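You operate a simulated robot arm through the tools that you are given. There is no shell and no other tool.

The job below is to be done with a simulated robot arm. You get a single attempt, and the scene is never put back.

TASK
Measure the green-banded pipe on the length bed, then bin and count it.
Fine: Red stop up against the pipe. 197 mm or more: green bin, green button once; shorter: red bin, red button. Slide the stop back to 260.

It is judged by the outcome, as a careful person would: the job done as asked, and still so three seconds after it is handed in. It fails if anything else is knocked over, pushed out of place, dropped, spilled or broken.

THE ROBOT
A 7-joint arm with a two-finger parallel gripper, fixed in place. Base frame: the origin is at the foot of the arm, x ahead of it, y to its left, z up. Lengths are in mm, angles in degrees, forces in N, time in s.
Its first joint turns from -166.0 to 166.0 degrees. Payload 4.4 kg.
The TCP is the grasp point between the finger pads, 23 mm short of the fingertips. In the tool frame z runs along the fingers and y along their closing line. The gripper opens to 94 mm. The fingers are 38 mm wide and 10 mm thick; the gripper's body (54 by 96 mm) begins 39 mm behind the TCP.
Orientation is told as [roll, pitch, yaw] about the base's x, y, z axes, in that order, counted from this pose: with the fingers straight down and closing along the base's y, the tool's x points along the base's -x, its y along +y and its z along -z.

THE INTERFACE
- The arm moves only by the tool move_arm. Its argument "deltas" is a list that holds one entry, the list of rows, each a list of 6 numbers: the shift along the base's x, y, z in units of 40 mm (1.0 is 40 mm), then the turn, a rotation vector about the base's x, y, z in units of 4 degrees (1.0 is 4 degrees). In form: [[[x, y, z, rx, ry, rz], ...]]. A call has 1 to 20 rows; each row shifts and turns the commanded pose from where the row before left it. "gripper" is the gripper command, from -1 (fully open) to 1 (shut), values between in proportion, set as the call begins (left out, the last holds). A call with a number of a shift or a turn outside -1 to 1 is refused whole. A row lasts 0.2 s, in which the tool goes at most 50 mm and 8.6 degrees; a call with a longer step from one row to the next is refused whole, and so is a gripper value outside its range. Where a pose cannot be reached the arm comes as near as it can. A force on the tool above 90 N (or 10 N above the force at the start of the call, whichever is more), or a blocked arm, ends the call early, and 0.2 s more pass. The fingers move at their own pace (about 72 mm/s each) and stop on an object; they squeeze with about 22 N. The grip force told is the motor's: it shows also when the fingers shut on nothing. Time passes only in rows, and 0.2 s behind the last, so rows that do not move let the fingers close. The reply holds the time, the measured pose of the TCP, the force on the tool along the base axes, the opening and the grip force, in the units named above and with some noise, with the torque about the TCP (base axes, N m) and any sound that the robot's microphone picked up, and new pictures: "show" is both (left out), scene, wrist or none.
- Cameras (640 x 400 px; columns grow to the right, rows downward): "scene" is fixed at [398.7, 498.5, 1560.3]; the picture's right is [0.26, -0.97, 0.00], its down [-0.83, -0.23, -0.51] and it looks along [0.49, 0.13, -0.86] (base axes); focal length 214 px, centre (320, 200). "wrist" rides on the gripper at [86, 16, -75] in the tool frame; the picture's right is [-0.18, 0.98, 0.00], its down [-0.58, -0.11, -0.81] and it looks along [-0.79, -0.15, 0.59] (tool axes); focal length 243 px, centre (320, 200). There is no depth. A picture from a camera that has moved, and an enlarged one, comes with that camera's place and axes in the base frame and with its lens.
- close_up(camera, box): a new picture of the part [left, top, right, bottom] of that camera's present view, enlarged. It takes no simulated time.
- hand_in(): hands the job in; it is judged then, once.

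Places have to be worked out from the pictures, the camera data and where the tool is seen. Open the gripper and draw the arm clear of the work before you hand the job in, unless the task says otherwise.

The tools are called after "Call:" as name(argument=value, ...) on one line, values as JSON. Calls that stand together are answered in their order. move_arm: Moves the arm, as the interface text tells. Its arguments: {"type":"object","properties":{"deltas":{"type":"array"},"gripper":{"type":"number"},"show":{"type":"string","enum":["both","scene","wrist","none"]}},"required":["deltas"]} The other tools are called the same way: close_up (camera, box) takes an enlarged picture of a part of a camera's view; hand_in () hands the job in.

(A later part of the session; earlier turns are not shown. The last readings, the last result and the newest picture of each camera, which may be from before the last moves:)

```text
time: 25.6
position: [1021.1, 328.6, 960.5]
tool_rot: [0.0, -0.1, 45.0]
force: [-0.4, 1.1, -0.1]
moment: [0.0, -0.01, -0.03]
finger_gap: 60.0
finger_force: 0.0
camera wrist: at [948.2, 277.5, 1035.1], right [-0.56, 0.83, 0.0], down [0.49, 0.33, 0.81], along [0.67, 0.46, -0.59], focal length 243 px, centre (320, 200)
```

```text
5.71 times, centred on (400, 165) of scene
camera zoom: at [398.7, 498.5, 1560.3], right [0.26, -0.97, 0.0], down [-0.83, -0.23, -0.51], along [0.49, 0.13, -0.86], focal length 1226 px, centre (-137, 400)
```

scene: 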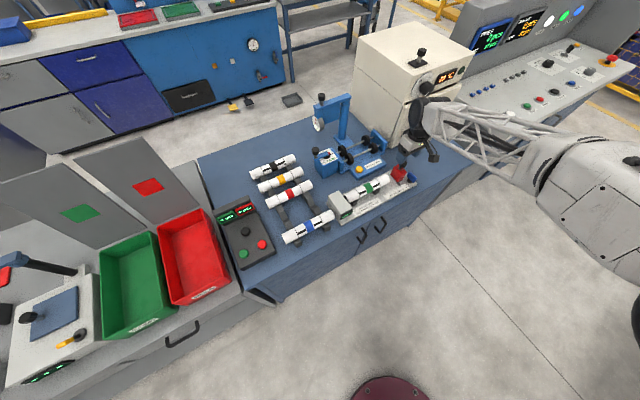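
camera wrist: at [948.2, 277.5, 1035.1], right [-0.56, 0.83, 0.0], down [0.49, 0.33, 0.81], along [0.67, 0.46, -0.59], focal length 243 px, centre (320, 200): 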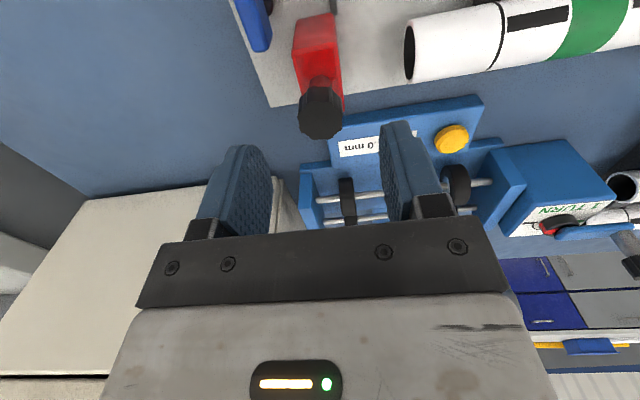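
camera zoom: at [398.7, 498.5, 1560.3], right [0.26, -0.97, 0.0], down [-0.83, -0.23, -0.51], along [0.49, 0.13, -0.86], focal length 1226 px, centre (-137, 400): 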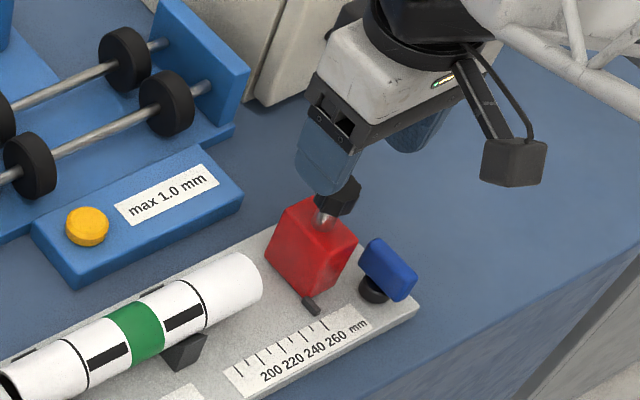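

The TCP is right over the knob (a≈490, b≈955). I'll lower to z≈908 so the pads straddle the knob while the tips stay above the red body.

Call:
move_arm(deltas=[[[0, 0, -0.4, 0, 0, 0], [0, 0, -0.4, 0, 0, 0], [0, 0, -0.3, 0, 0, 0], [0, 0, -0.2, 0, 0, 0]]], show="both")

Call:
close_up(camera="wrist", box=[200, 0, 440, 250])

Call:
close_up(camera="scene", box=[350, 130, 450, 200])

```text
time: 26.6
position: [1021.4, 327.2, 906.4]
tool_rot: [0.0, 0.0, 45.0]
force: [0.2, 0.2, -0.9]
moment: [0.04, -0.03, 0.01]
finger_gap: 60.2
finger_force: 0.1
camera wrist: at [948.9, 276.0, 982.9], right [-0.56, 0.83, 0.0], down [0.49, 0.33, 0.81], along [0.67, 0.46, -0.59], focal length 243 px, centre (320, 200)
```

scene: 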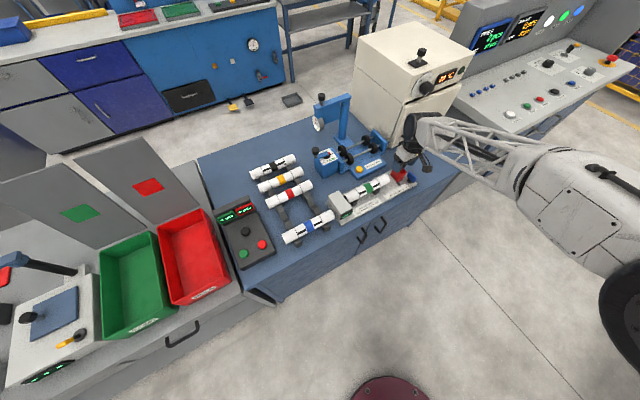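
wrist: 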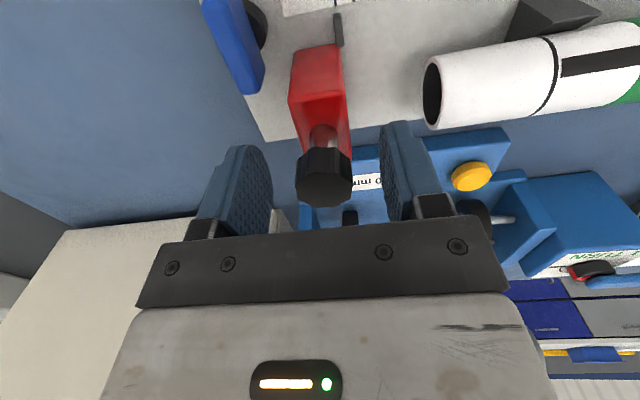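

```text
1.60 times, centred on (320, 125) of wrist
camera zoom: at [948.9, 276.0, 982.9], right [-0.56, 0.83, 0.0], down [0.49, 0.33, 0.81], along [0.67, 0.46, -0.59], focal length 388 px, centre (320, 320)
```

zoom: 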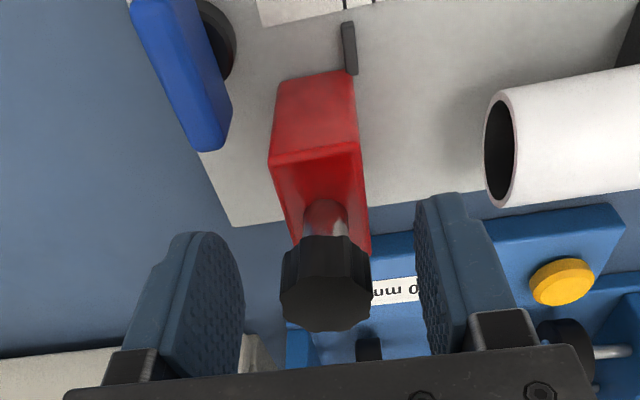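

```text
5.71 times, centred on (400, 165) of scene
camera zoom: at [398.7, 498.5, 1560.3], right [0.26, -0.97, 0.0], down [-0.83, -0.23, -0.51], along [0.49, 0.13, -0.86], focal length 1226 px, centre (-137, 400)
```

zoom: 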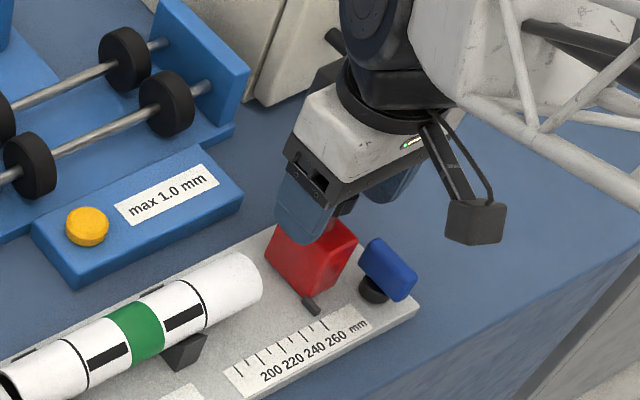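

The knob is centred between the pads, with its middle at z≈904. I'll close the gripper on it.

Call:
move_arm(deltas=[[[0, 0, 0, 0, 0, 0], [0, 0, 0, 0, 0, 0], [0, 0, 0, 0, 0, 0], [0, 0, 0, 0, 0, 0]]], gripper=1, show="wrist")

Call:
close_up(camera="scene", box=[330, 150, 430, 220])

```text
time: 27.6
position: [1020.9, 328.1, 908.5]
tool_rot: [0.2, 0.0, 45.0]
force: [-36.9, 19.4, 6.7]
moment: [-0.52, 0.57, 0.12]
finger_gap: 27.8
finger_force: 44.7
camera wrist: at [948.0, 277.1, 982.8], right [-0.57, 0.82, 0.0], down [0.49, 0.33, 0.81], along [0.66, 0.46, -0.59], focal length 243 px, centre (320, 200)
```

wrist: 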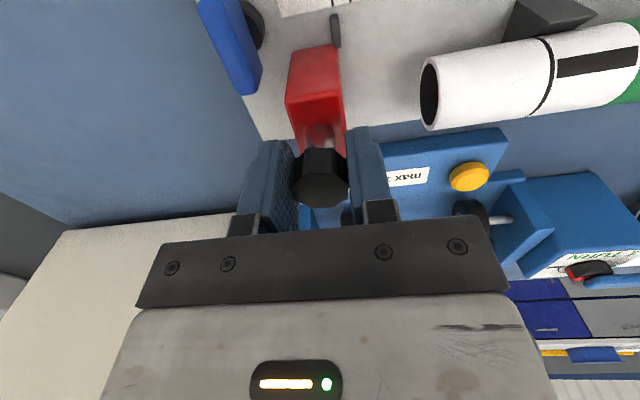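

```text
5.71 times, centred on (380, 185) of scene
camera zoom: at [398.7, 498.5, 1560.3], right [0.26, -0.97, 0.0], down [-0.83, -0.23, -0.51], along [0.49, 0.13, -0.86], focal length 1226 px, centre (-23, 286)
```

zoom: 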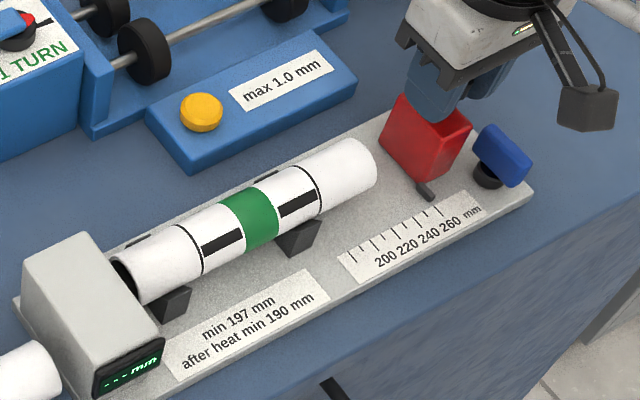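

The -a finger touched first and is pushing with about 40 N, so the TCP is slightly too far along +a and the stop isn't giving way toward +a. I'll shift 2 mm toward -a to centre the grip.

Call:
move_arm(deltas=[[[-0.035, 0.035, 0, 0, 0, 0], [0, 0, 0, 0, 0, 0]]], show="wrist")

Call:
close_up(camera="wrist", box=[200, 0, 440, 250])

```text
time: 28.2
position: [1019.9, 328.1, 907.3]
tool_rot: [0.0, -0.2, 44.9]
force: [-21.2, -0.5, 3.2]
moment: [-0.43, -0.01, 0.08]
finger_gap: 27.7
finger_force: 44.8
camera wrist: at [947.8, 277.3, 982.7], right [-0.56, 0.83, 0.0], down [0.49, 0.33, 0.81], along [0.67, 0.46, -0.59], focal length 243 px, centre (320, 200)
```

wrist: 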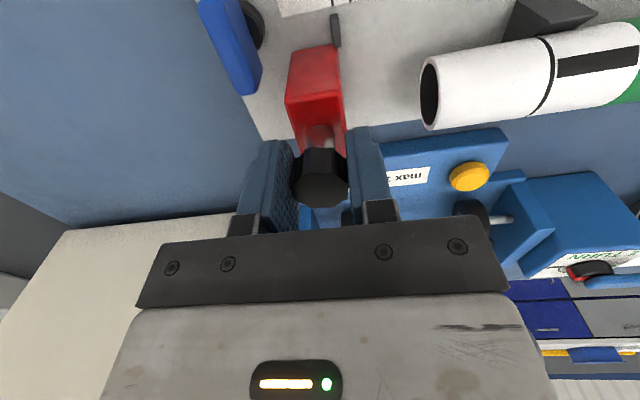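

```text
1.60 times, centred on (320, 125) of wrist
camera zoom: at [947.8, 277.3, 982.7], right [-0.56, 0.83, 0.0], down [0.49, 0.33, 0.81], along [0.67, 0.46, -0.59], focal length 388 px, centre (320, 320)
```

zoom: 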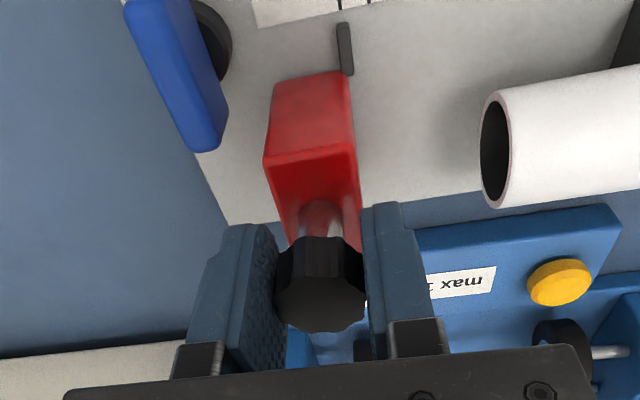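

The grip is now nearly balanced on the knob with a 27.7 mm gap. I'll try sliding the stop 4 mm toward the pipe and check the resistance.

Call:
move_arm(deltas=[[[-0.035, 0.035, 0, 0, 0, 0], [-0.035, 0.035, 0, 0, 0, 0], [0, 0, 0, 0, 0, 0]]], show="none")

Call:
close_up(camera="scene", box=[330, 150, 430, 220])

```text
time: 29.0
position: [1017.3, 329.4, 906.6]
tool_rot: [0.0, -0.1, 44.9]
force: [-8.3, -9.5, -0.2]
moment: [0.51, -1.01, -0.14]
finger_gap: 27.8
finger_force: 45.0
```

```text
5.71 times, centred on (380, 185) of scene
camera zoom: at [398.7, 498.5, 1560.3], right [0.26, -0.97, 0.0], down [-0.83, -0.23, -0.51], along [0.49, 0.13, -0.86], focal length 1226 px, centre (-23, 286)
```

zoom: 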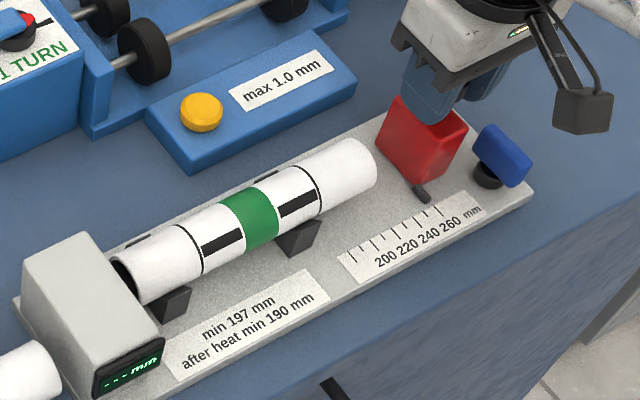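

The stop slides: the pointer moved with the tool and the a-force is near zero. I'll relieve the 12 N side load and slide it about 40 mm toward the pipe.

Call:
move_arm(deltas=[[[-0.016, -0.016, 0, 0, 0, 0], [-0.0884, 0.0884, 0, 0, 0, 0], [-0.0884, 0.0884, 0, 0, 0, 0], [-0.0884, 0.0884, 0, 0, 0, 0], [-0.0884, 0.0884, 0, 0, 0, 0], [-0.0884, 0.0884, 0, 0, 0, 0], [-0.0884, 0.0884, 0, 0, 0, 0], [-0.0884, 0.0884, 0, 0, 0, 0], [-0.0884, 0.0884, 0, 0, 0, 0], [0, 0, 0, 0, 0, 0]]], show="scene")

Call:
close_up(camera="scene", box=[330, 150, 430, 220])

```text
time: 31.2
position: [989.6, 359.8, 907.8]
tool_rot: [0.0, -0.2, 45.0]
force: [12.8, 13.7, -8.9]
moment: [-0.34, 0.25, -0.01]
finger_gap: 27.9
finger_force: 45.4
```

scene: 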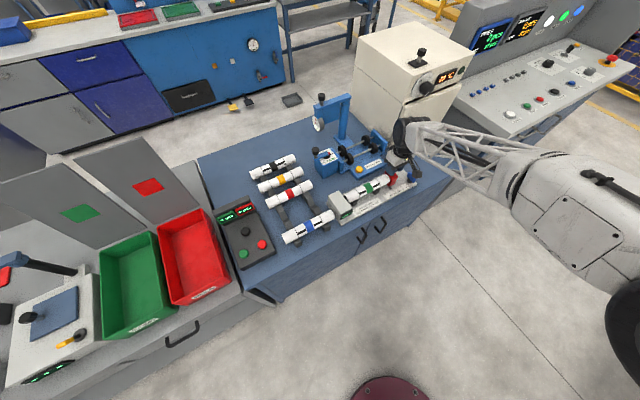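

```text
5.71 times, centred on (380, 185) of scene
camera zoom: at [398.7, 498.5, 1560.3], right [0.26, -0.97, 0.0], down [-0.83, -0.23, -0.51], along [0.49, 0.13, -0.86], focal length 1226 px, centre (-23, 286)
```

zoom: 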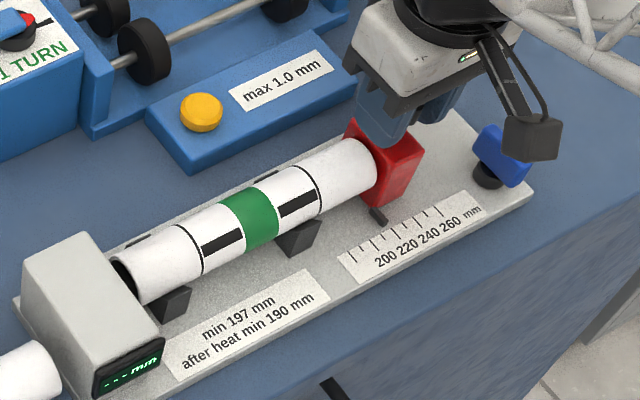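

The stop is now at about 216 on the scale, just short of the pipe, with some side load in +b. I'll correct b by +1 mm and advance another 8 mm slowly.

Call:
move_arm(deltas=[[[0.018, 0.018, -0.01, 0, 0, 0], [-0.0354, 0.0354, 0, 0, 0, 0], [-0.0354, 0.0354, 0, 0, 0, 0], [-0.0354, 0.0354, 0, 0, 0, 0], [-0.0354, 0.0354, 0, 0, 0, 0], [0, 0, 0, 0, 0, 0]]], show="none")

Call:
close_up(camera="scene", box=[330, 150, 430, 220])

```text
time: 32.6
position: [984.1, 364.4, 907.6]
tool_rot: [0.0, 0.0, 45.0]
force: [-24.4, -26.3, 10.6]
moment: [0.04, -0.5, 0.04]
finger_gap: 27.9
finger_force: 44.8
```

```text
5.71 times, centred on (380, 185) of scene
camera zoom: at [398.7, 498.5, 1560.3], right [0.26, -0.97, 0.0], down [-0.83, -0.23, -0.51], along [0.49, 0.13, -0.86], focal length 1226 px, centre (-23, 286)
```

zoom: 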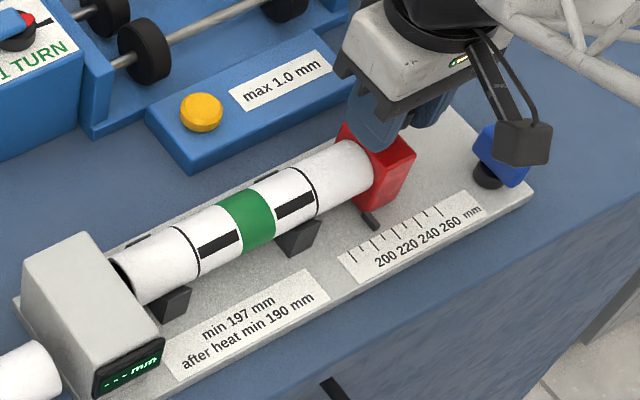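

The b correction was too strong: side load is now -36 N, while the slide direction is almost free. I'll back off 0.65 mm in b and advance 4 mm more.

Call:
move_arm(deltas=[[[-0.0115, -0.0115, 0.005, 0, 0, 0], [-0.0354, 0.0354, 0, 0, 0, 0], [-0.0354, 0.0354, 0, 0, 0, 0], [0, 0, 0, 0, 0, 0]]], show="none")

Call:
close_up(camera="scene", box=[330, 150, 430, 220])

```text
time: 33.6
position: [981.4, 367.1, 907.8]
tool_rot: [0.0, -0.1, 44.9]
force: [-10.3, -12.0, 1.1]
moment: [-0.65, 0.31, -0.01]
finger_gap: 27.8
finger_force: 44.9
```

```text
5.71 times, centred on (380, 185) of scene
camera zoom: at [398.7, 498.5, 1560.3], right [0.26, -0.97, 0.0], down [-0.83, -0.23, -0.51], along [0.49, 0.13, -0.86], focal length 1226 px, centre (-23, 286)
```

zoom: 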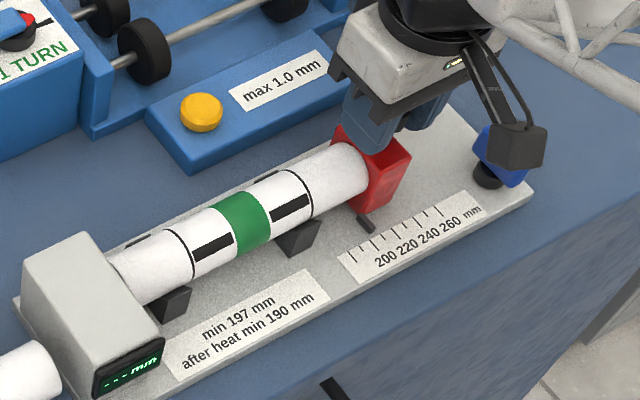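

The stop is now pushing the pipe toward the headstock and the display still reads "---". I'll advance 2 mm more with a small b relief.

Call:
move_arm(deltas=[[[-0.022, 0.014, 0, 0, 0, 0], [-0.0177, 0.0177, 0, 0, 0, 0], [0, 0, 0, 0, 0, 0]]], show="none")

Call:
close_up(camera="scene", box=[330, 180, 390, 220])

```text
time: 34.4
position: [978.5, 368.6, 908.3]
tool_rot: [-0.1, -0.1, 45.0]
force: [11.8, 10.1, -12.8]
moment: [0.45, -0.88, 0.1]
finger_gap: 27.8
finger_force: 44.6
```

```text
10.00 times, centred on (360, 200) of scene
camera zoom: at [398.7, 498.5, 1560.3], right [0.26, -0.97, 0.0], down [-0.83, -0.23, -0.51], along [0.49, 0.13, -0.86], focal length 2145 px, centre (-80, 200)
```

zoom: 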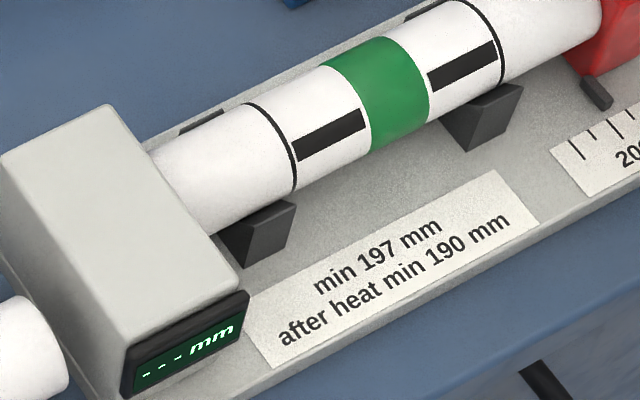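

The pipe's end is now almost at the headstock face. I'll continue in 1 mm steps.

Call:
move_arm(deltas=[[[-0.0147, 0.0207, 0.003, 0, 0, 0], [0, 0, 0, 0, 0, 0]]], show="none")

Call:
close_up(camera="scene", box=[330, 180, 390, 220])

```text
time: 35.0
position: [980.0, 368.3, 907.7]
tool_rot: [0.2, -0.1, 45.0]
force: [17.2, 15.2, -20.8]
moment: [0.46, -0.83, 0.0]
finger_gap: 27.6
finger_force: 45.5
```

```text
10.00 times, centred on (360, 200) of scene
camera zoom: at [398.7, 498.5, 1560.3], right [0.26, -0.97, 0.0], down [-0.83, -0.23, -0.51], along [0.49, 0.13, -0.86], focal length 2145 px, centre (-80, 200)
```

zoom: 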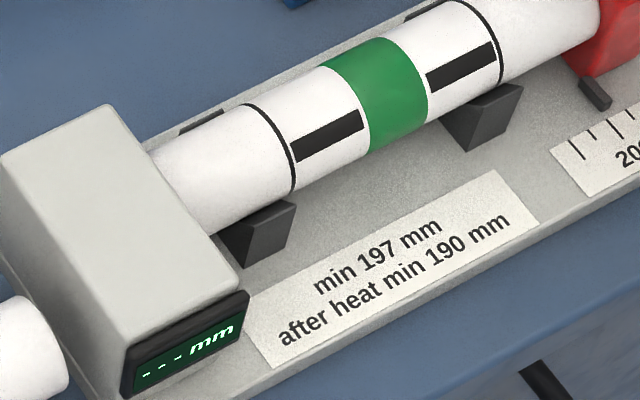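

The pipe moves about 1 mm per step with little slide force. I'll relieve the z and b side loads slightly and advance again.

Call:
move_arm(deltas=[[[-0.0137, 0.0217, -0.008, 0, 0, 0], [0, 0, 0, 0, 0, 0]]], show="none")

Call:
close_up(camera="scene", box=[330, 180, 390, 220])

```text
time: 35.6
position: [979.5, 369.9, 907.9]
tool_rot: [0.2, 0.0, 45.0]
force: [8.9, 7.6, -19.7]
moment: [0.0, -0.38, -0.03]
finger_gap: 28.0
finger_force: 45.7
```

```text
10.00 times, centred on (360, 200) of scene
camera zoom: at [398.7, 498.5, 1560.3], right [0.26, -0.97, 0.0], down [-0.83, -0.23, -0.51], along [0.49, 0.13, -0.86], focal length 2145 px, centre (-80, 200)
```

zoom: 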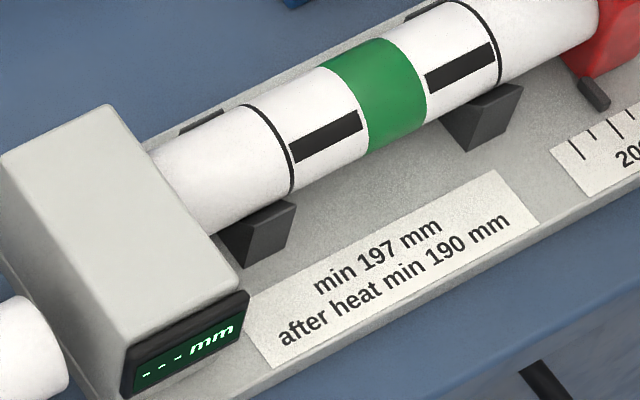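

The slide force is still low and the scale estimate is about 202 mm. I'll advance 2 mm more.

Call:
move_arm(deltas=[[[-0.0167, 0.0187, -0.008, 0, 0, 0], [-0.0167, 0.0187, 0, 0, 0, 0], [0, 0, 0, 0, 0, 0]]], show="none")

Call:
close_up(camera="scene", box=[330, 180, 390, 220])

```text
time: 36.4
position: [978.9, 369.8, 907.3]
tool_rot: [0.0, 0.0, 44.9]
force: [7.9, -11.1, -11.7]
moment: [-0.8, 0.18, 0.04]
finger_gap: 27.8
finger_force: 44.8
```

```text
10.00 times, centred on (360, 200) of scene
camera zoom: at [398.7, 498.5, 1560.3], right [0.26, -0.97, 0.0], down [-0.83, -0.23, -0.51], along [0.49, 0.13, -0.86], focal length 2145 px, centre (-80, 200)
```

zoom: 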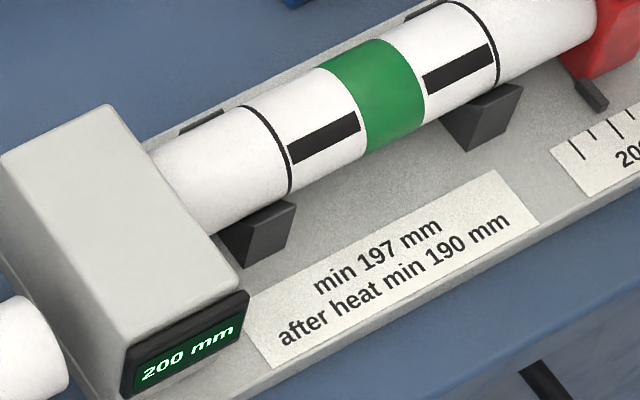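

The display now reads 200 mm and the slide force has risen to about 13 N, so the stop is up against the pipe. I'll zoom in to confirm the digits.

Call:
close_up(camera="scene", box=[328, 208, 348, 222])

Call:
close_up(camera="scene", box=[370, 175, 410, 200])

```text
16.00 times, centred on (338, 215) of scene
camera zoom: at [398.7, 498.5, 1560.3], right [0.26, -0.97, 0.0], down [-0.83, -0.23, -0.51], along [0.49, 0.13, -0.86], focal length 3432 px, centre (32, -40)
```

zoom: 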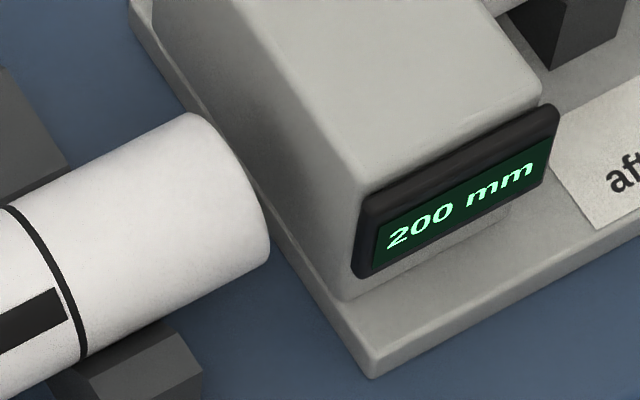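

```text
16.00 times, centred on (390, 188) of scene
camera zoom: at [398.7, 498.5, 1560.3], right [0.26, -0.97, 0.0], down [-0.83, -0.23, -0.51], along [0.49, 0.13, -0.86], focal length 3432 px, centre (-800, 400)
```

zoom: 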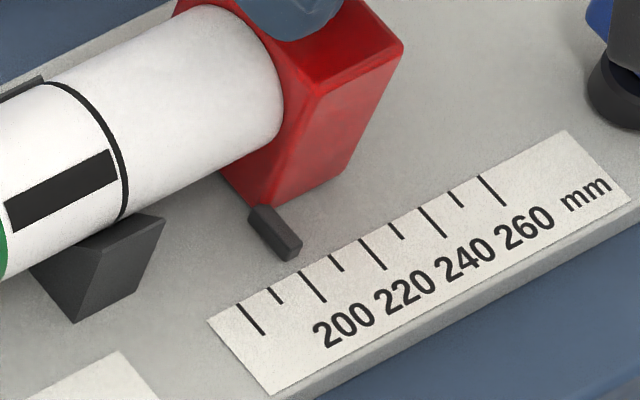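

The display clearly reads 200 mm and the pointer agrees with the scale, so the pipe is good: green bin and green button. I'll now slide the stop back toward 260, stopping slightly short to check the pointer.

Call:
move_arm(deltas=[[[0.089, -0.0878, 0, 0, 0, 0], [0.089, -0.0878, 0, 0, 0, 0], [0.089, -0.0878, 0, 0, 0, 0], [0.089, -0.0878, 0, 0, 0, 0], [0.089, -0.0878, 0, 0, 0, 0], [0.089, -0.0878, 0, 0, 0, 0], [0.089, -0.0878, 0, 0, 0, 0], [0.089, -0.0878, 0, 0, 0, 0], [0.089, -0.0878, 0, 0, 0, 0], [0.089, -0.0878, 0, 0, 0, 0], [0.089, -0.0878, 0, 0, 0, 0], [0, 0, 0, 0, 0, 0]]], show="none")

Call:
close_up(camera="scene", box=[380, 165, 420, 190])

Call:
close_up(camera="scene", box=[330, 150, 430, 220])

```text
time: 39.0
position: [1016.3, 333.4, 907.2]
tool_rot: [0.0, 0.0, 44.9]
force: [-18.0, -17.1, -13.4]
moment: [0.03, -0.41, -0.11]
finger_gap: 27.9
finger_force: 45.4
```

```text
16.00 times, centred on (400, 178) of scene
camera zoom: at [398.7, 498.5, 1560.3], right [0.26, -0.97, 0.0], down [-0.83, -0.23, -0.51], along [0.49, 0.13, -0.86], focal length 3432 px, centre (-960, 560)
```

zoom: 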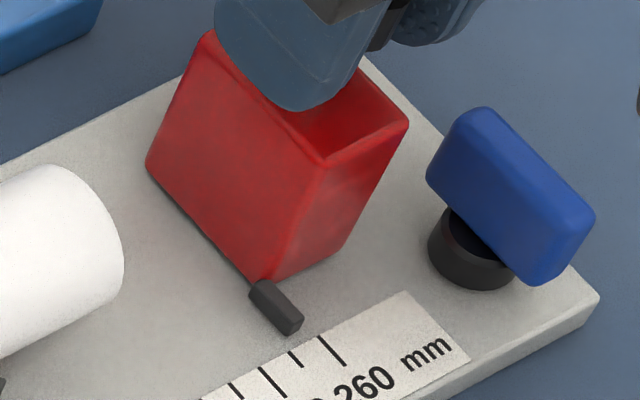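

```text
5.71 times, centred on (380, 185) of scene
camera zoom: at [398.7, 498.5, 1560.3], right [0.26, -0.97, 0.0], down [-0.83, -0.23, -0.51], along [0.49, 0.13, -0.86], focal length 1226 px, centre (-23, 286)
```

zoom: 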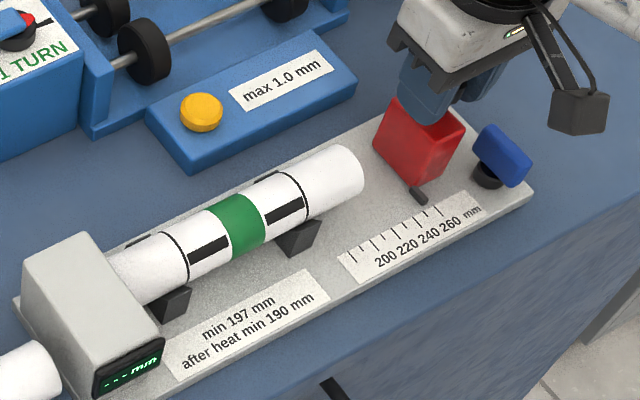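

The pointer reads about 254–255, so I'll move roughly 5 mm more with slight b relief and re-read it.

Call:
move_arm(deltas=[[[0.04, -0.048, 0, 0, 0, 0], [0.04, -0.048, 0, 0, 0, 0], [0, 0, 0, 0, 0, 0]]], show="none")

Call:
close_up(camera="scene", box=[385, 170, 415, 190])

```text
time: 39.8
position: [1020.1, 328.5, 907.7]
tool_rot: [0.1, 0.0, 45.0]
force: [-0.1, 1.0, -22.9]
moment: [-0.56, 0.3, 0.02]
finger_gap: 28.0
finger_force: 44.7
```

```text
16.00 times, centred on (400, 180) of scene
camera zoom: at [398.7, 498.5, 1560.3], right [0.26, -0.97, 0.0], down [-0.83, -0.23, -0.51], along [0.49, 0.13, -0.86], focal length 3432 px, centre (-960, 520)
```

zoom: 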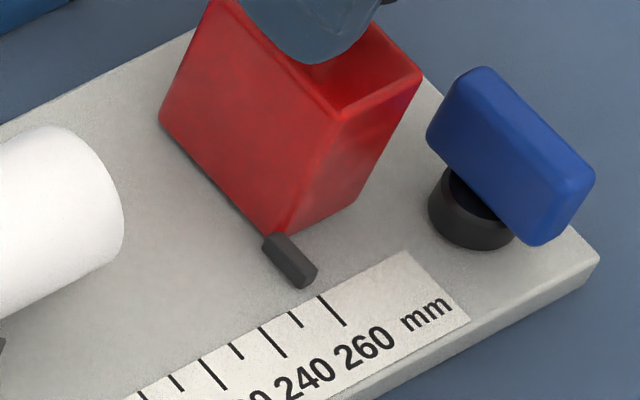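

The pointer is within about 1 mm of the 260 tick. I'll take the same zoom as at the start for a direct comparison.

Call:
close_up(camera="scene", box=[370, 150, 430, 195])

Call:
close_up(camera="scene", box=[394, 178, 406, 186])

```text
8.89 times, centred on (400, 172) of scene
camera zoom: at [398.7, 498.5, 1560.3], right [0.26, -0.97, 0.0], down [-0.83, -0.23, -0.51], along [0.49, 0.13, -0.86], focal length 1906 px, centre (-391, 444)
```

zoom: 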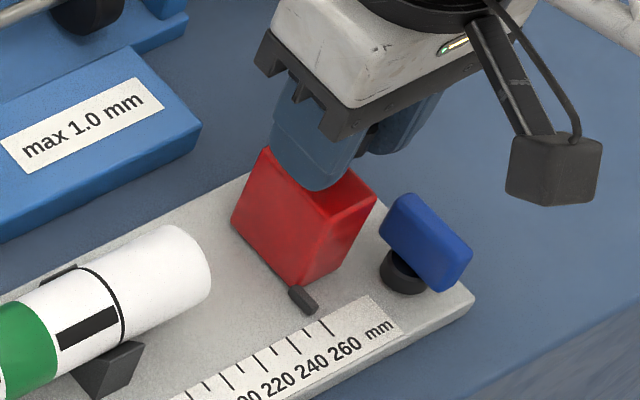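

```text
16.00 times, centred on (400, 182) of scene
camera zoom: at [398.7, 498.5, 1560.3], right [0.26, -0.97, 0.0], down [-0.83, -0.23, -0.51], along [0.49, 0.13, -0.86], focal length 3432 px, centre (-960, 488)
```

zoom: 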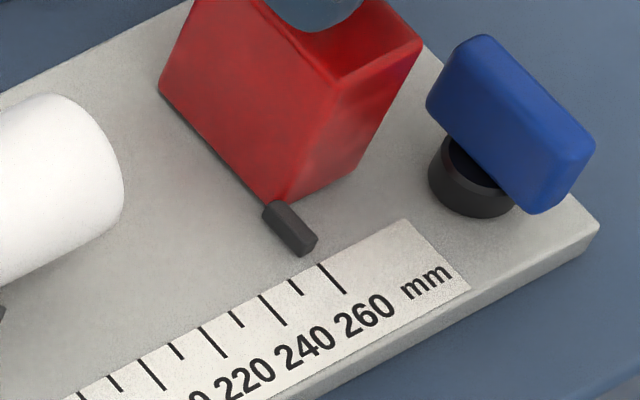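

Compared with the start view, the stop is about 1.5 mm short. I'll nudge it +1.6 mm along a and ease the z load.

Call:
move_arm(deltas=[[[0.0283, -0.0283, -0.01, 0, 0, 0], [0, 0, 0, 0, 0, 0]]], show="none")

Call:
close_up(camera="scene", box=[370, 150, 430, 195])

Call:
close_up(camera="scene", box=[394, 178, 406, 186])

```text
time: 40.4
position: [1022.0, 327.7, 907.2]
tool_rot: [0.0, -0.1, 44.9]
force: [1.2, 7.4, -20.4]
moment: [-0.04, -0.26, 0.06]
finger_gap: 27.7
finger_force: 44.5
```

```text
8.89 times, centred on (400, 172) of scene
camera zoom: at [398.7, 498.5, 1560.3], right [0.26, -0.97, 0.0], down [-0.83, -0.23, -0.51], along [0.49, 0.13, -0.86], focal length 1906 px, centre (-391, 444)
```

zoom: 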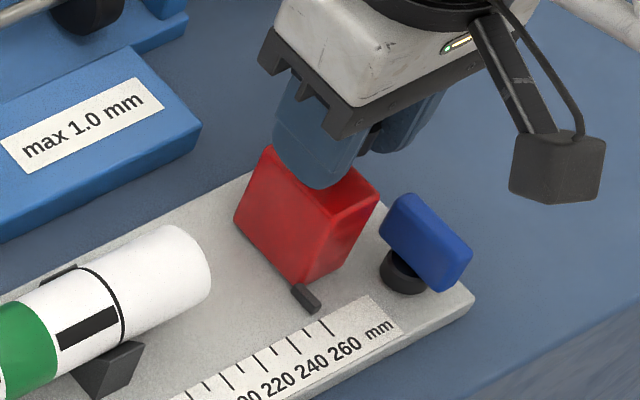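

```text
16.00 times, centred on (400, 182) of scene
camera zoom: at [398.7, 498.5, 1560.3], right [0.26, -0.97, 0.0], down [-0.83, -0.23, -0.51], along [0.49, 0.13, -0.86], focal length 3432 px, centre (-960, 488)
```

zoom: 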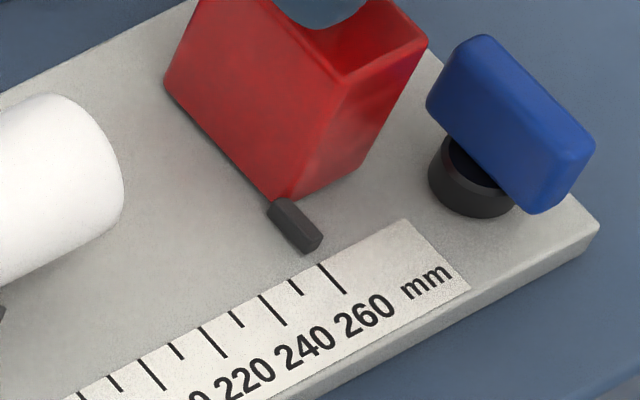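

The stop matches its starting position, with the pointer on 260. I'll open the gripper and check that it stays there.

Call:
move_arm(deltas=[[[0, 0, 0, 0, 0, 0], [0, 0, 0, 0, 0, 0], [0, 0, 0, 0, 0, 0]]], gripper=-0.28, show="wrist")

Call:
close_up(camera="scene", box=[370, 150, 430, 195])

```text
time: 41.2
position: [1021.1, 326.9, 908.1]
tool_rot: [-0.1, -0.1, 45.1]
force: [0.1, -0.4, 0.0]
moment: [0.0, -0.01, 0.0]
finger_gap: 60.4
finger_force: 0.1
camera wrist: at [948.3, 277.4, 983.4], right [-0.56, 0.83, 0.0], down [0.49, 0.33, 0.81], along [0.67, 0.46, -0.59], focal length 243 px, centre (320, 200)
```

wrist: 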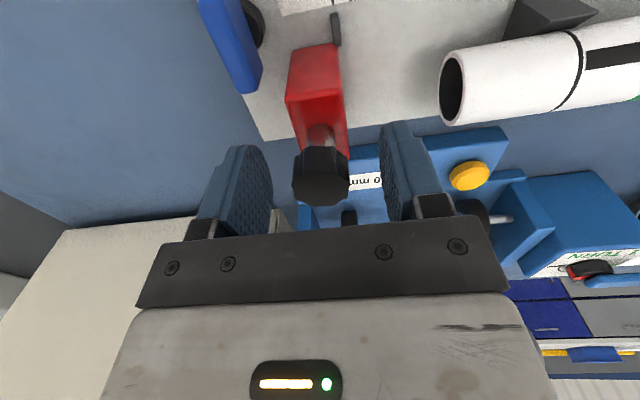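

```text
8.89 times, centred on (400, 172) of scene
camera zoom: at [398.7, 498.5, 1560.3], right [0.26, -0.97, 0.0], down [-0.83, -0.23, -0.51], along [0.49, 0.13, -0.86], focal length 1906 px, centre (-391, 444)
```

zoom: 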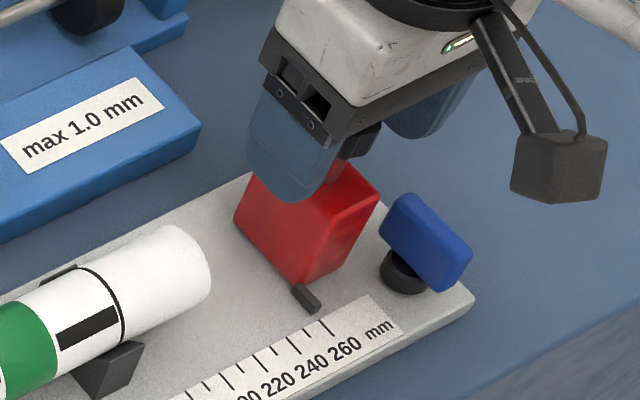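

The stop stayed at 260 after release. I'll lift clear and then travel, high and empty-handed, over to the bins to check their geometry and my reach before collecting the pipe.

Call:
move_arm(deltas=[[[0, 0, 0.5, 0, 0, 0], [0, 0, 0.8, 0, 0, 0], [0, 0, 0.8, 0, 0, 0], [0, 0, 0.6, 0, 0, 0], [-0.72, 0.76, 0, 0, 0, 0], [-0.72, 0.76, 0, 0, 0, 0], [-0.72, 0.76, 0, 0, 0, 0], [-0.72, 0.76, 0, 0, 0, 0], [-0.72, 0.76, 0, 0, 0, 0], [-0.72, 0.76, 0, 0, 0, 0], [-0.72, 0.76, 0, 0, 0, 0], [-0.72, 0.76, 0, 0, 0, 0], [-0.72, 0.76, 0, 0, 0, 0], [-0.72, 0.76, 0, 0, 0, 0], [-0.72, 0.76, 0, 0, 0, 0], [-0.72, 0.76, 0, 0, 0, 0]]], show="both")

Call:
close_up(camera="scene", box=[330, 150, 430, 220])

```text
time: 44.6
position: [677.0, 693.1, 1016.7]
tool_rot: [0.0, 0.0, 44.9]
force: [-0.7, 0.8, 0.8]
moment: [-0.02, -0.01, -0.01]
finger_gap: 60.3
finger_force: 0.1
camera wrist: at [604.0, 641.4, 1092.5], right [-0.56, 0.83, 0.0], down [0.49, 0.33, 0.81], along [0.67, 0.46, -0.59], focal length 243 px, centre (320, 200)
```

scene: 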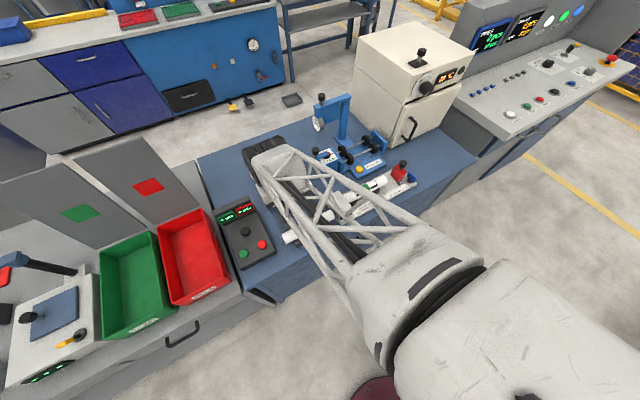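
wrist: 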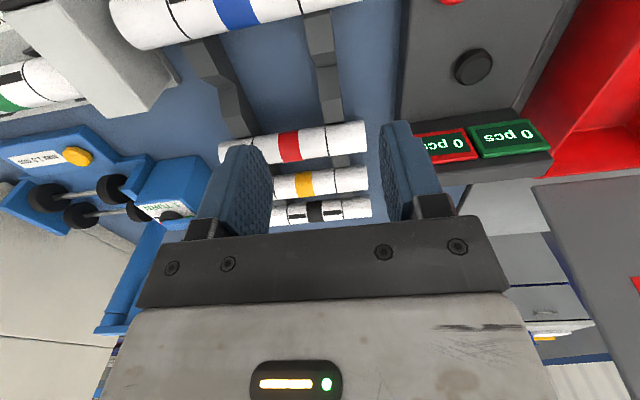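

```text
5.71 times, centred on (380, 185) of scene
camera zoom: at [398.7, 498.5, 1560.3], right [0.26, -0.97, 0.0], down [-0.83, -0.23, -0.51], along [0.49, 0.13, -0.86], focal length 1226 px, centre (-23, 286)
```

zoom: 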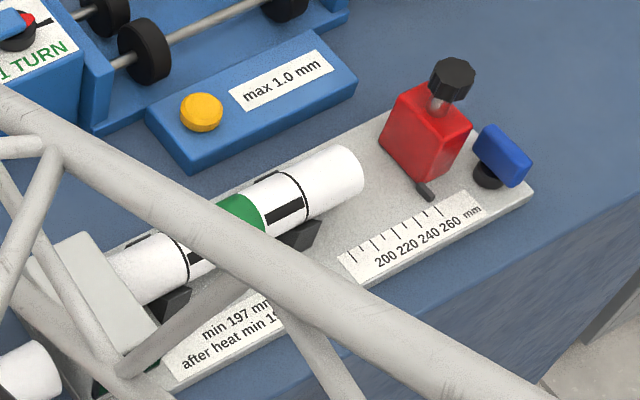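

The stop is confirmed at 260. I'll continue to the green bin at a slightly higher level.

Call:
move_arm(deltas=[[[-0.72, 0.74, 0.1, 0, 0, 0], [-0.72, 0.74, 0.1, 0, 0, 0], [-0.72, 0.74, 0.1, 0, 0, 0], [-0.72, 0.74, 0.1, 0, 0, 0], [-0.72, 0.74, 0.1, 0, 0, 0], [-0.72, 0.74, 0.1, 0, 0, 0], [-0.72, 0.74, 0.1, 0, 0, 0], [-0.72, 0.74, 0.1, 0, 0, 0], [-0.72, 0.74, 0.1, 0, 0, 0], [-0.72, 0.74, 0.1, 0, 0, 0], [-0.72, 0.74, 0.1, 0, 0, 0], [-0.72, 0.74, 0.1, 0, 0, 0]]], show="both")

```text
time: 47.2
position: [329.0, 1046.3, 1062.0]
tool_rot: [0.0, -0.1, 44.9]
force: [-0.3, 0.5, 1.1]
moment: [-0.01, 0.0, -0.01]
finger_gap: 60.3
finger_force: 0.1
camera wrist: at [256.3, 996.8, 1136.7], right [-0.56, 0.83, 0.0], down [0.49, 0.33, 0.81], along [0.67, 0.45, -0.59], focal length 243 px, centre (320, 200)
```

scene: 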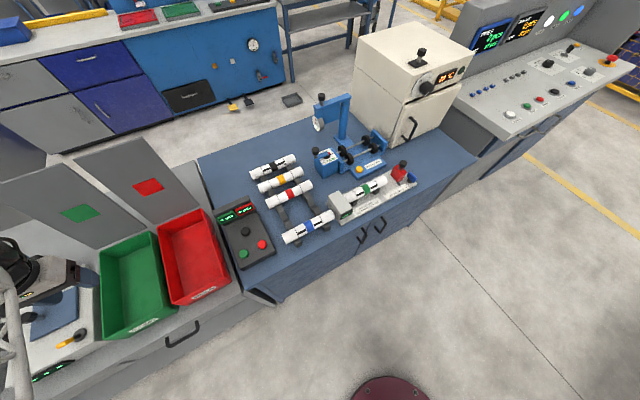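
wrist: 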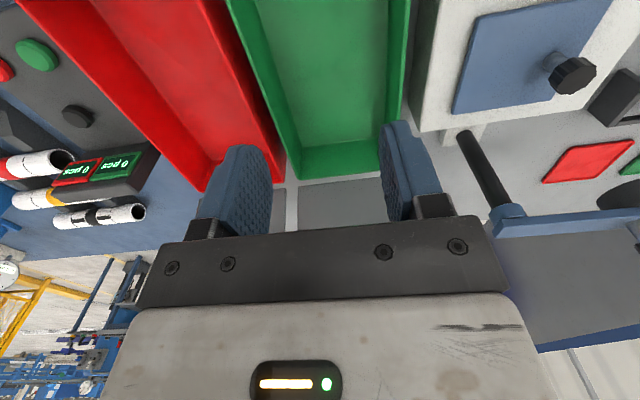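

I reached radius 1097 mm with the tool vertical at z=1062. I'll zoom in on the bins from both cameras to get their rim and floor geometry.

Call:
close_up(camera="wrist", box=[160, 0, 480, 200])

Call:
close_up(camera="scene", box=[80, 200, 250, 340])

```text
2.00 times, centred on (320, 100) of wrist
camera zoom: at [256.3, 996.8, 1136.7], right [-0.56, 0.83, 0.0], down [0.49, 0.33, 0.81], along [0.67, 0.45, -0.59], focal length 485 px, centre (320, 400)
```

zoom: 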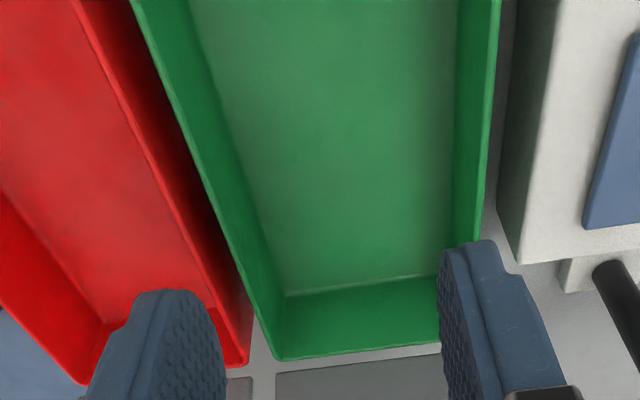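

```text
2.86 times, centred on (165, 270) of scene
camera zoom: at [398.7, 498.5, 1560.3], right [0.26, -0.97, 0.0], down [-0.83, -0.23, -0.51], along [0.49, 0.13, -0.86], focal length 613 px, centre (763, 0)
```

zoom: 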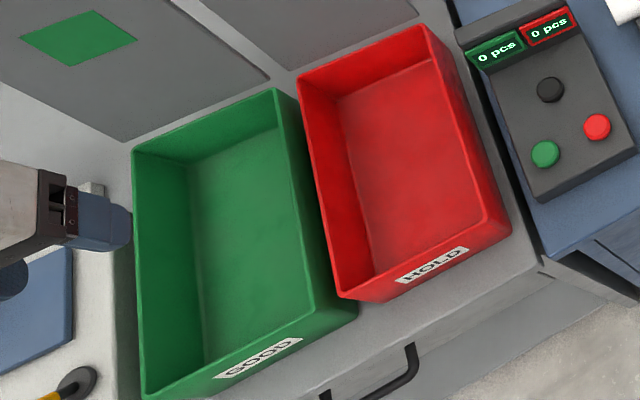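

The bin floor comes out at z≈810 and the rim at z≈877. The interior runs a≈-574…-442 and b≈910…1168. I'll test reach with the empty gripper over the bin centre (b≈1035), staying above the rim.

Call:
move_arm(deltas=[[[0.55, 0.55, -0.4, 0, 0, 0], [0.55, 0.55, -0.4, 0, 0, 0], [0, 0, -0.8, 0, 0, 0], [0, 0, -0.8, 0, 0, 0], [0, 0, -0.8, 0, 0, 0], [0, 0, 0, 0, 0, 0]]], show="both")

```text
time: 48.6
position: [376.4, 1092.6, 935.6]
tool_rot: [-0.1, -0.1, 45.0]
force: [-0.3, -0.4, 0.8]
moment: [0.0, 0.01, 0.01]
finger_gap: 60.1
finger_force: 0.1
camera wrist: at [302.8, 1041.0, 1011.1], right [-0.56, 0.83, 0.0], down [0.49, 0.33, 0.81], along [0.67, 0.46, -0.59], focal length 243 px, centre (320, 200)
```

scene: 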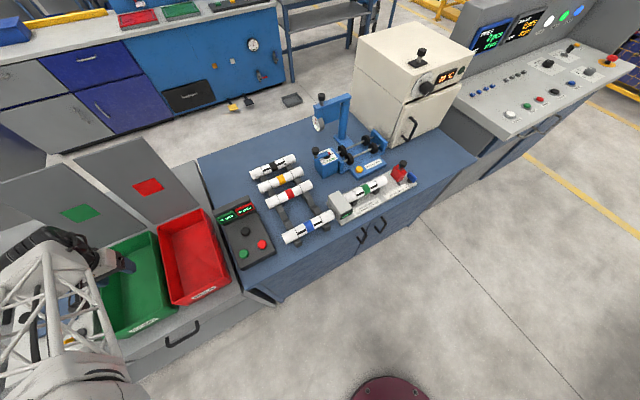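
wrist: 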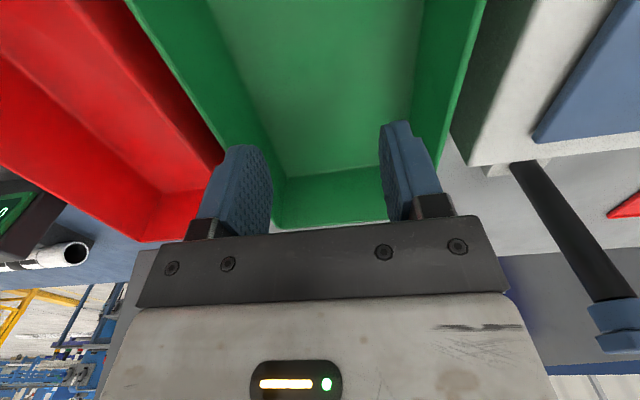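

Reach is fine at b≈1039. I'll test lower, to z≈860 inside the bin and well clear of the walls and floor, to be sure I can place the pipe gently.

Call:
move_arm(deltas=[[[0, 0, -0.6, 0, 0, 0], [0, 0, -0.6, 0, 0, 0], [0, 0, -0.6, 0, 0, 0], [0, 0, 0, 0, 0, 0]]], show="both")

Call:
close_up(camera="scene", box=[80, 200, 250, 340])

```text
time: 49.6
position: [377.7, 1091.3, 863.3]
tool_rot: [0.0, 0.0, 45.0]
force: [-0.4, -0.3, 0.5]
moment: [0.03, 0.0, 0.0]
finger_gap: 60.4
finger_force: 0.0
camera wrist: at [303.6, 1040.2, 938.1], right [-0.56, 0.83, 0.0], down [0.49, 0.33, 0.81], along [0.67, 0.46, -0.59], focal length 243 px, centre (320, 200)
```

scene: 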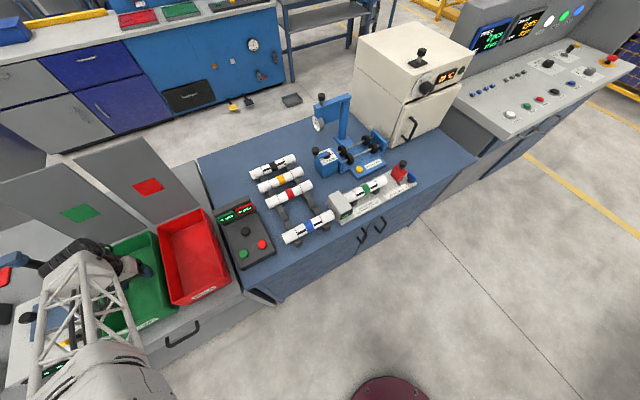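
wrist: 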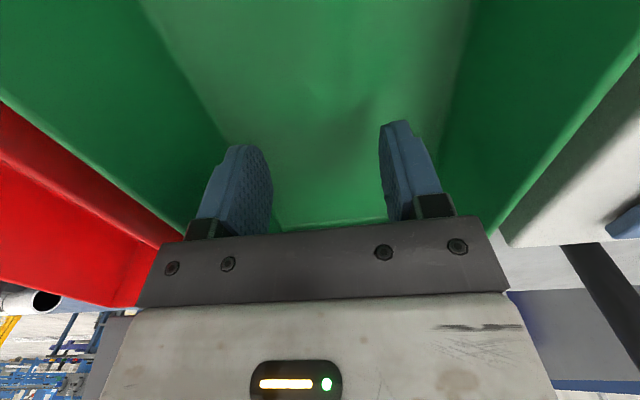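

```text
2.86 times, centred on (165, 270) of scene
camera zoom: at [398.7, 498.5, 1560.3], right [0.26, -0.97, 0.0], down [-0.83, -0.23, -0.51], along [0.49, 0.13, -0.86], focal length 613 px, centre (763, 0)
```

zoom: 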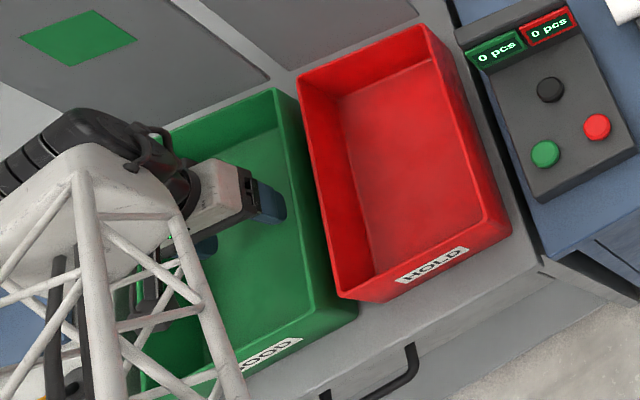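

I can place the pipe low inside the bin with the tool vertical. I'll now retract up and head back to the length bed, turning to yaw -45° on the way.

Call:
move_arm(deltas=[[[0, 0, 0.98, 0, 0, 0], [0, 0, 0.98, 0, 0, 0], [0, 0, 0.98, 0, 0, 0], [0, 0, 0.98, 0, 0, 0], [0.6555, -0.803, 0, 0, 0, -1], [0.6555, -0.803, 0, 0, 0, -1], [0.6555, -0.803, 0, 0, 0, -1], [0.6555, -0.803, 0, 0, 0, -1], [0.6555, -0.803, 0, 0, 0, -1], [0.6555, -0.803, 0, 0, 0, -1], [0.6555, -0.803, 0, 0, 0, -1], [0.6555, -0.803, 0, 0, 0, -1], [0.6555, -0.803, 0, 0, 0, -1], [0.6555, -0.803, 0, 0, 0, -1], [0.6555, -0.803, 0, 0, 0, -1], [0.6555, -0.803, 0, 0, 0, -1], [0.6555, -0.803, 0, 0, 0, -1], [0.6555, -0.803, 0, 0, 0, -1], [0.6555, -0.803, 0, 0, 0, -1], [0.6555, -0.803, 0, 0, 0, -1]]], show="none")

Call:
move_arm(deltas=[[[0.6555, -0.803, 0, 0, 0, -1], [0.6555, -0.803, 0, 0, 0, -1], [0.6555, -0.803, 0, 0, 0, -1], [0.6555, -0.803, 0, 0, 0, -1], [0, 0, 0, 0, 0, -1], [0, 0, 0, 0, 0, -1], [0, 0, 0, 0, 0, -0.5]]], show="both")

```text
time: 53.8
position: [795.5, 579.0, 1020.3]
tool_rot: [-0.1, 0.0, -19.1]
force: [0.8, -0.1, 1.0]
moment: [0.01, 0.01, 0.0]
finger_gap: 60.3
finger_force: 0.0
```

```text
time: 55.4
position: [898.3, 450.6, 1019.4]
tool_rot: [0.0, -0.1, -45.1]
force: [0.4, -1.1, -0.3]
moment: [0.04, 0.0, 0.0]
finger_gap: 60.0
finger_force: 0.1
camera wrist: at [847.4, 522.0, 1094.2], right [0.83, 0.56, 0.0], down [0.33, -0.49, 0.81], along [0.46, -0.67, -0.59], focal length 243 px, centre (320, 200)
```

scene: 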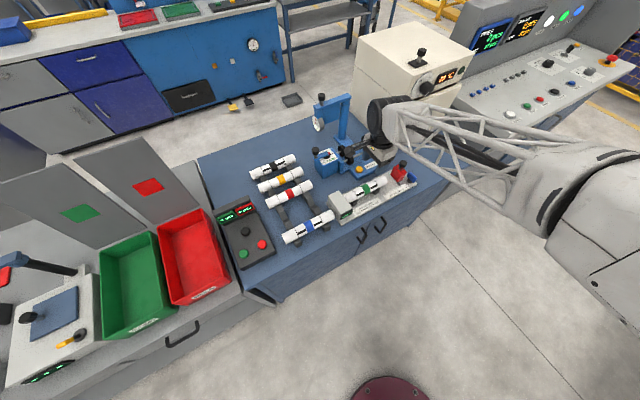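
wrist: 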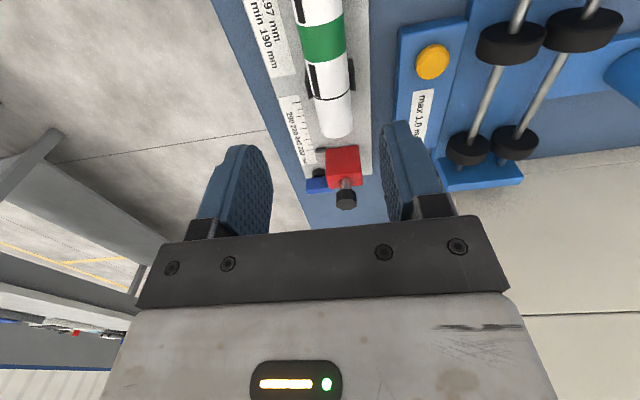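

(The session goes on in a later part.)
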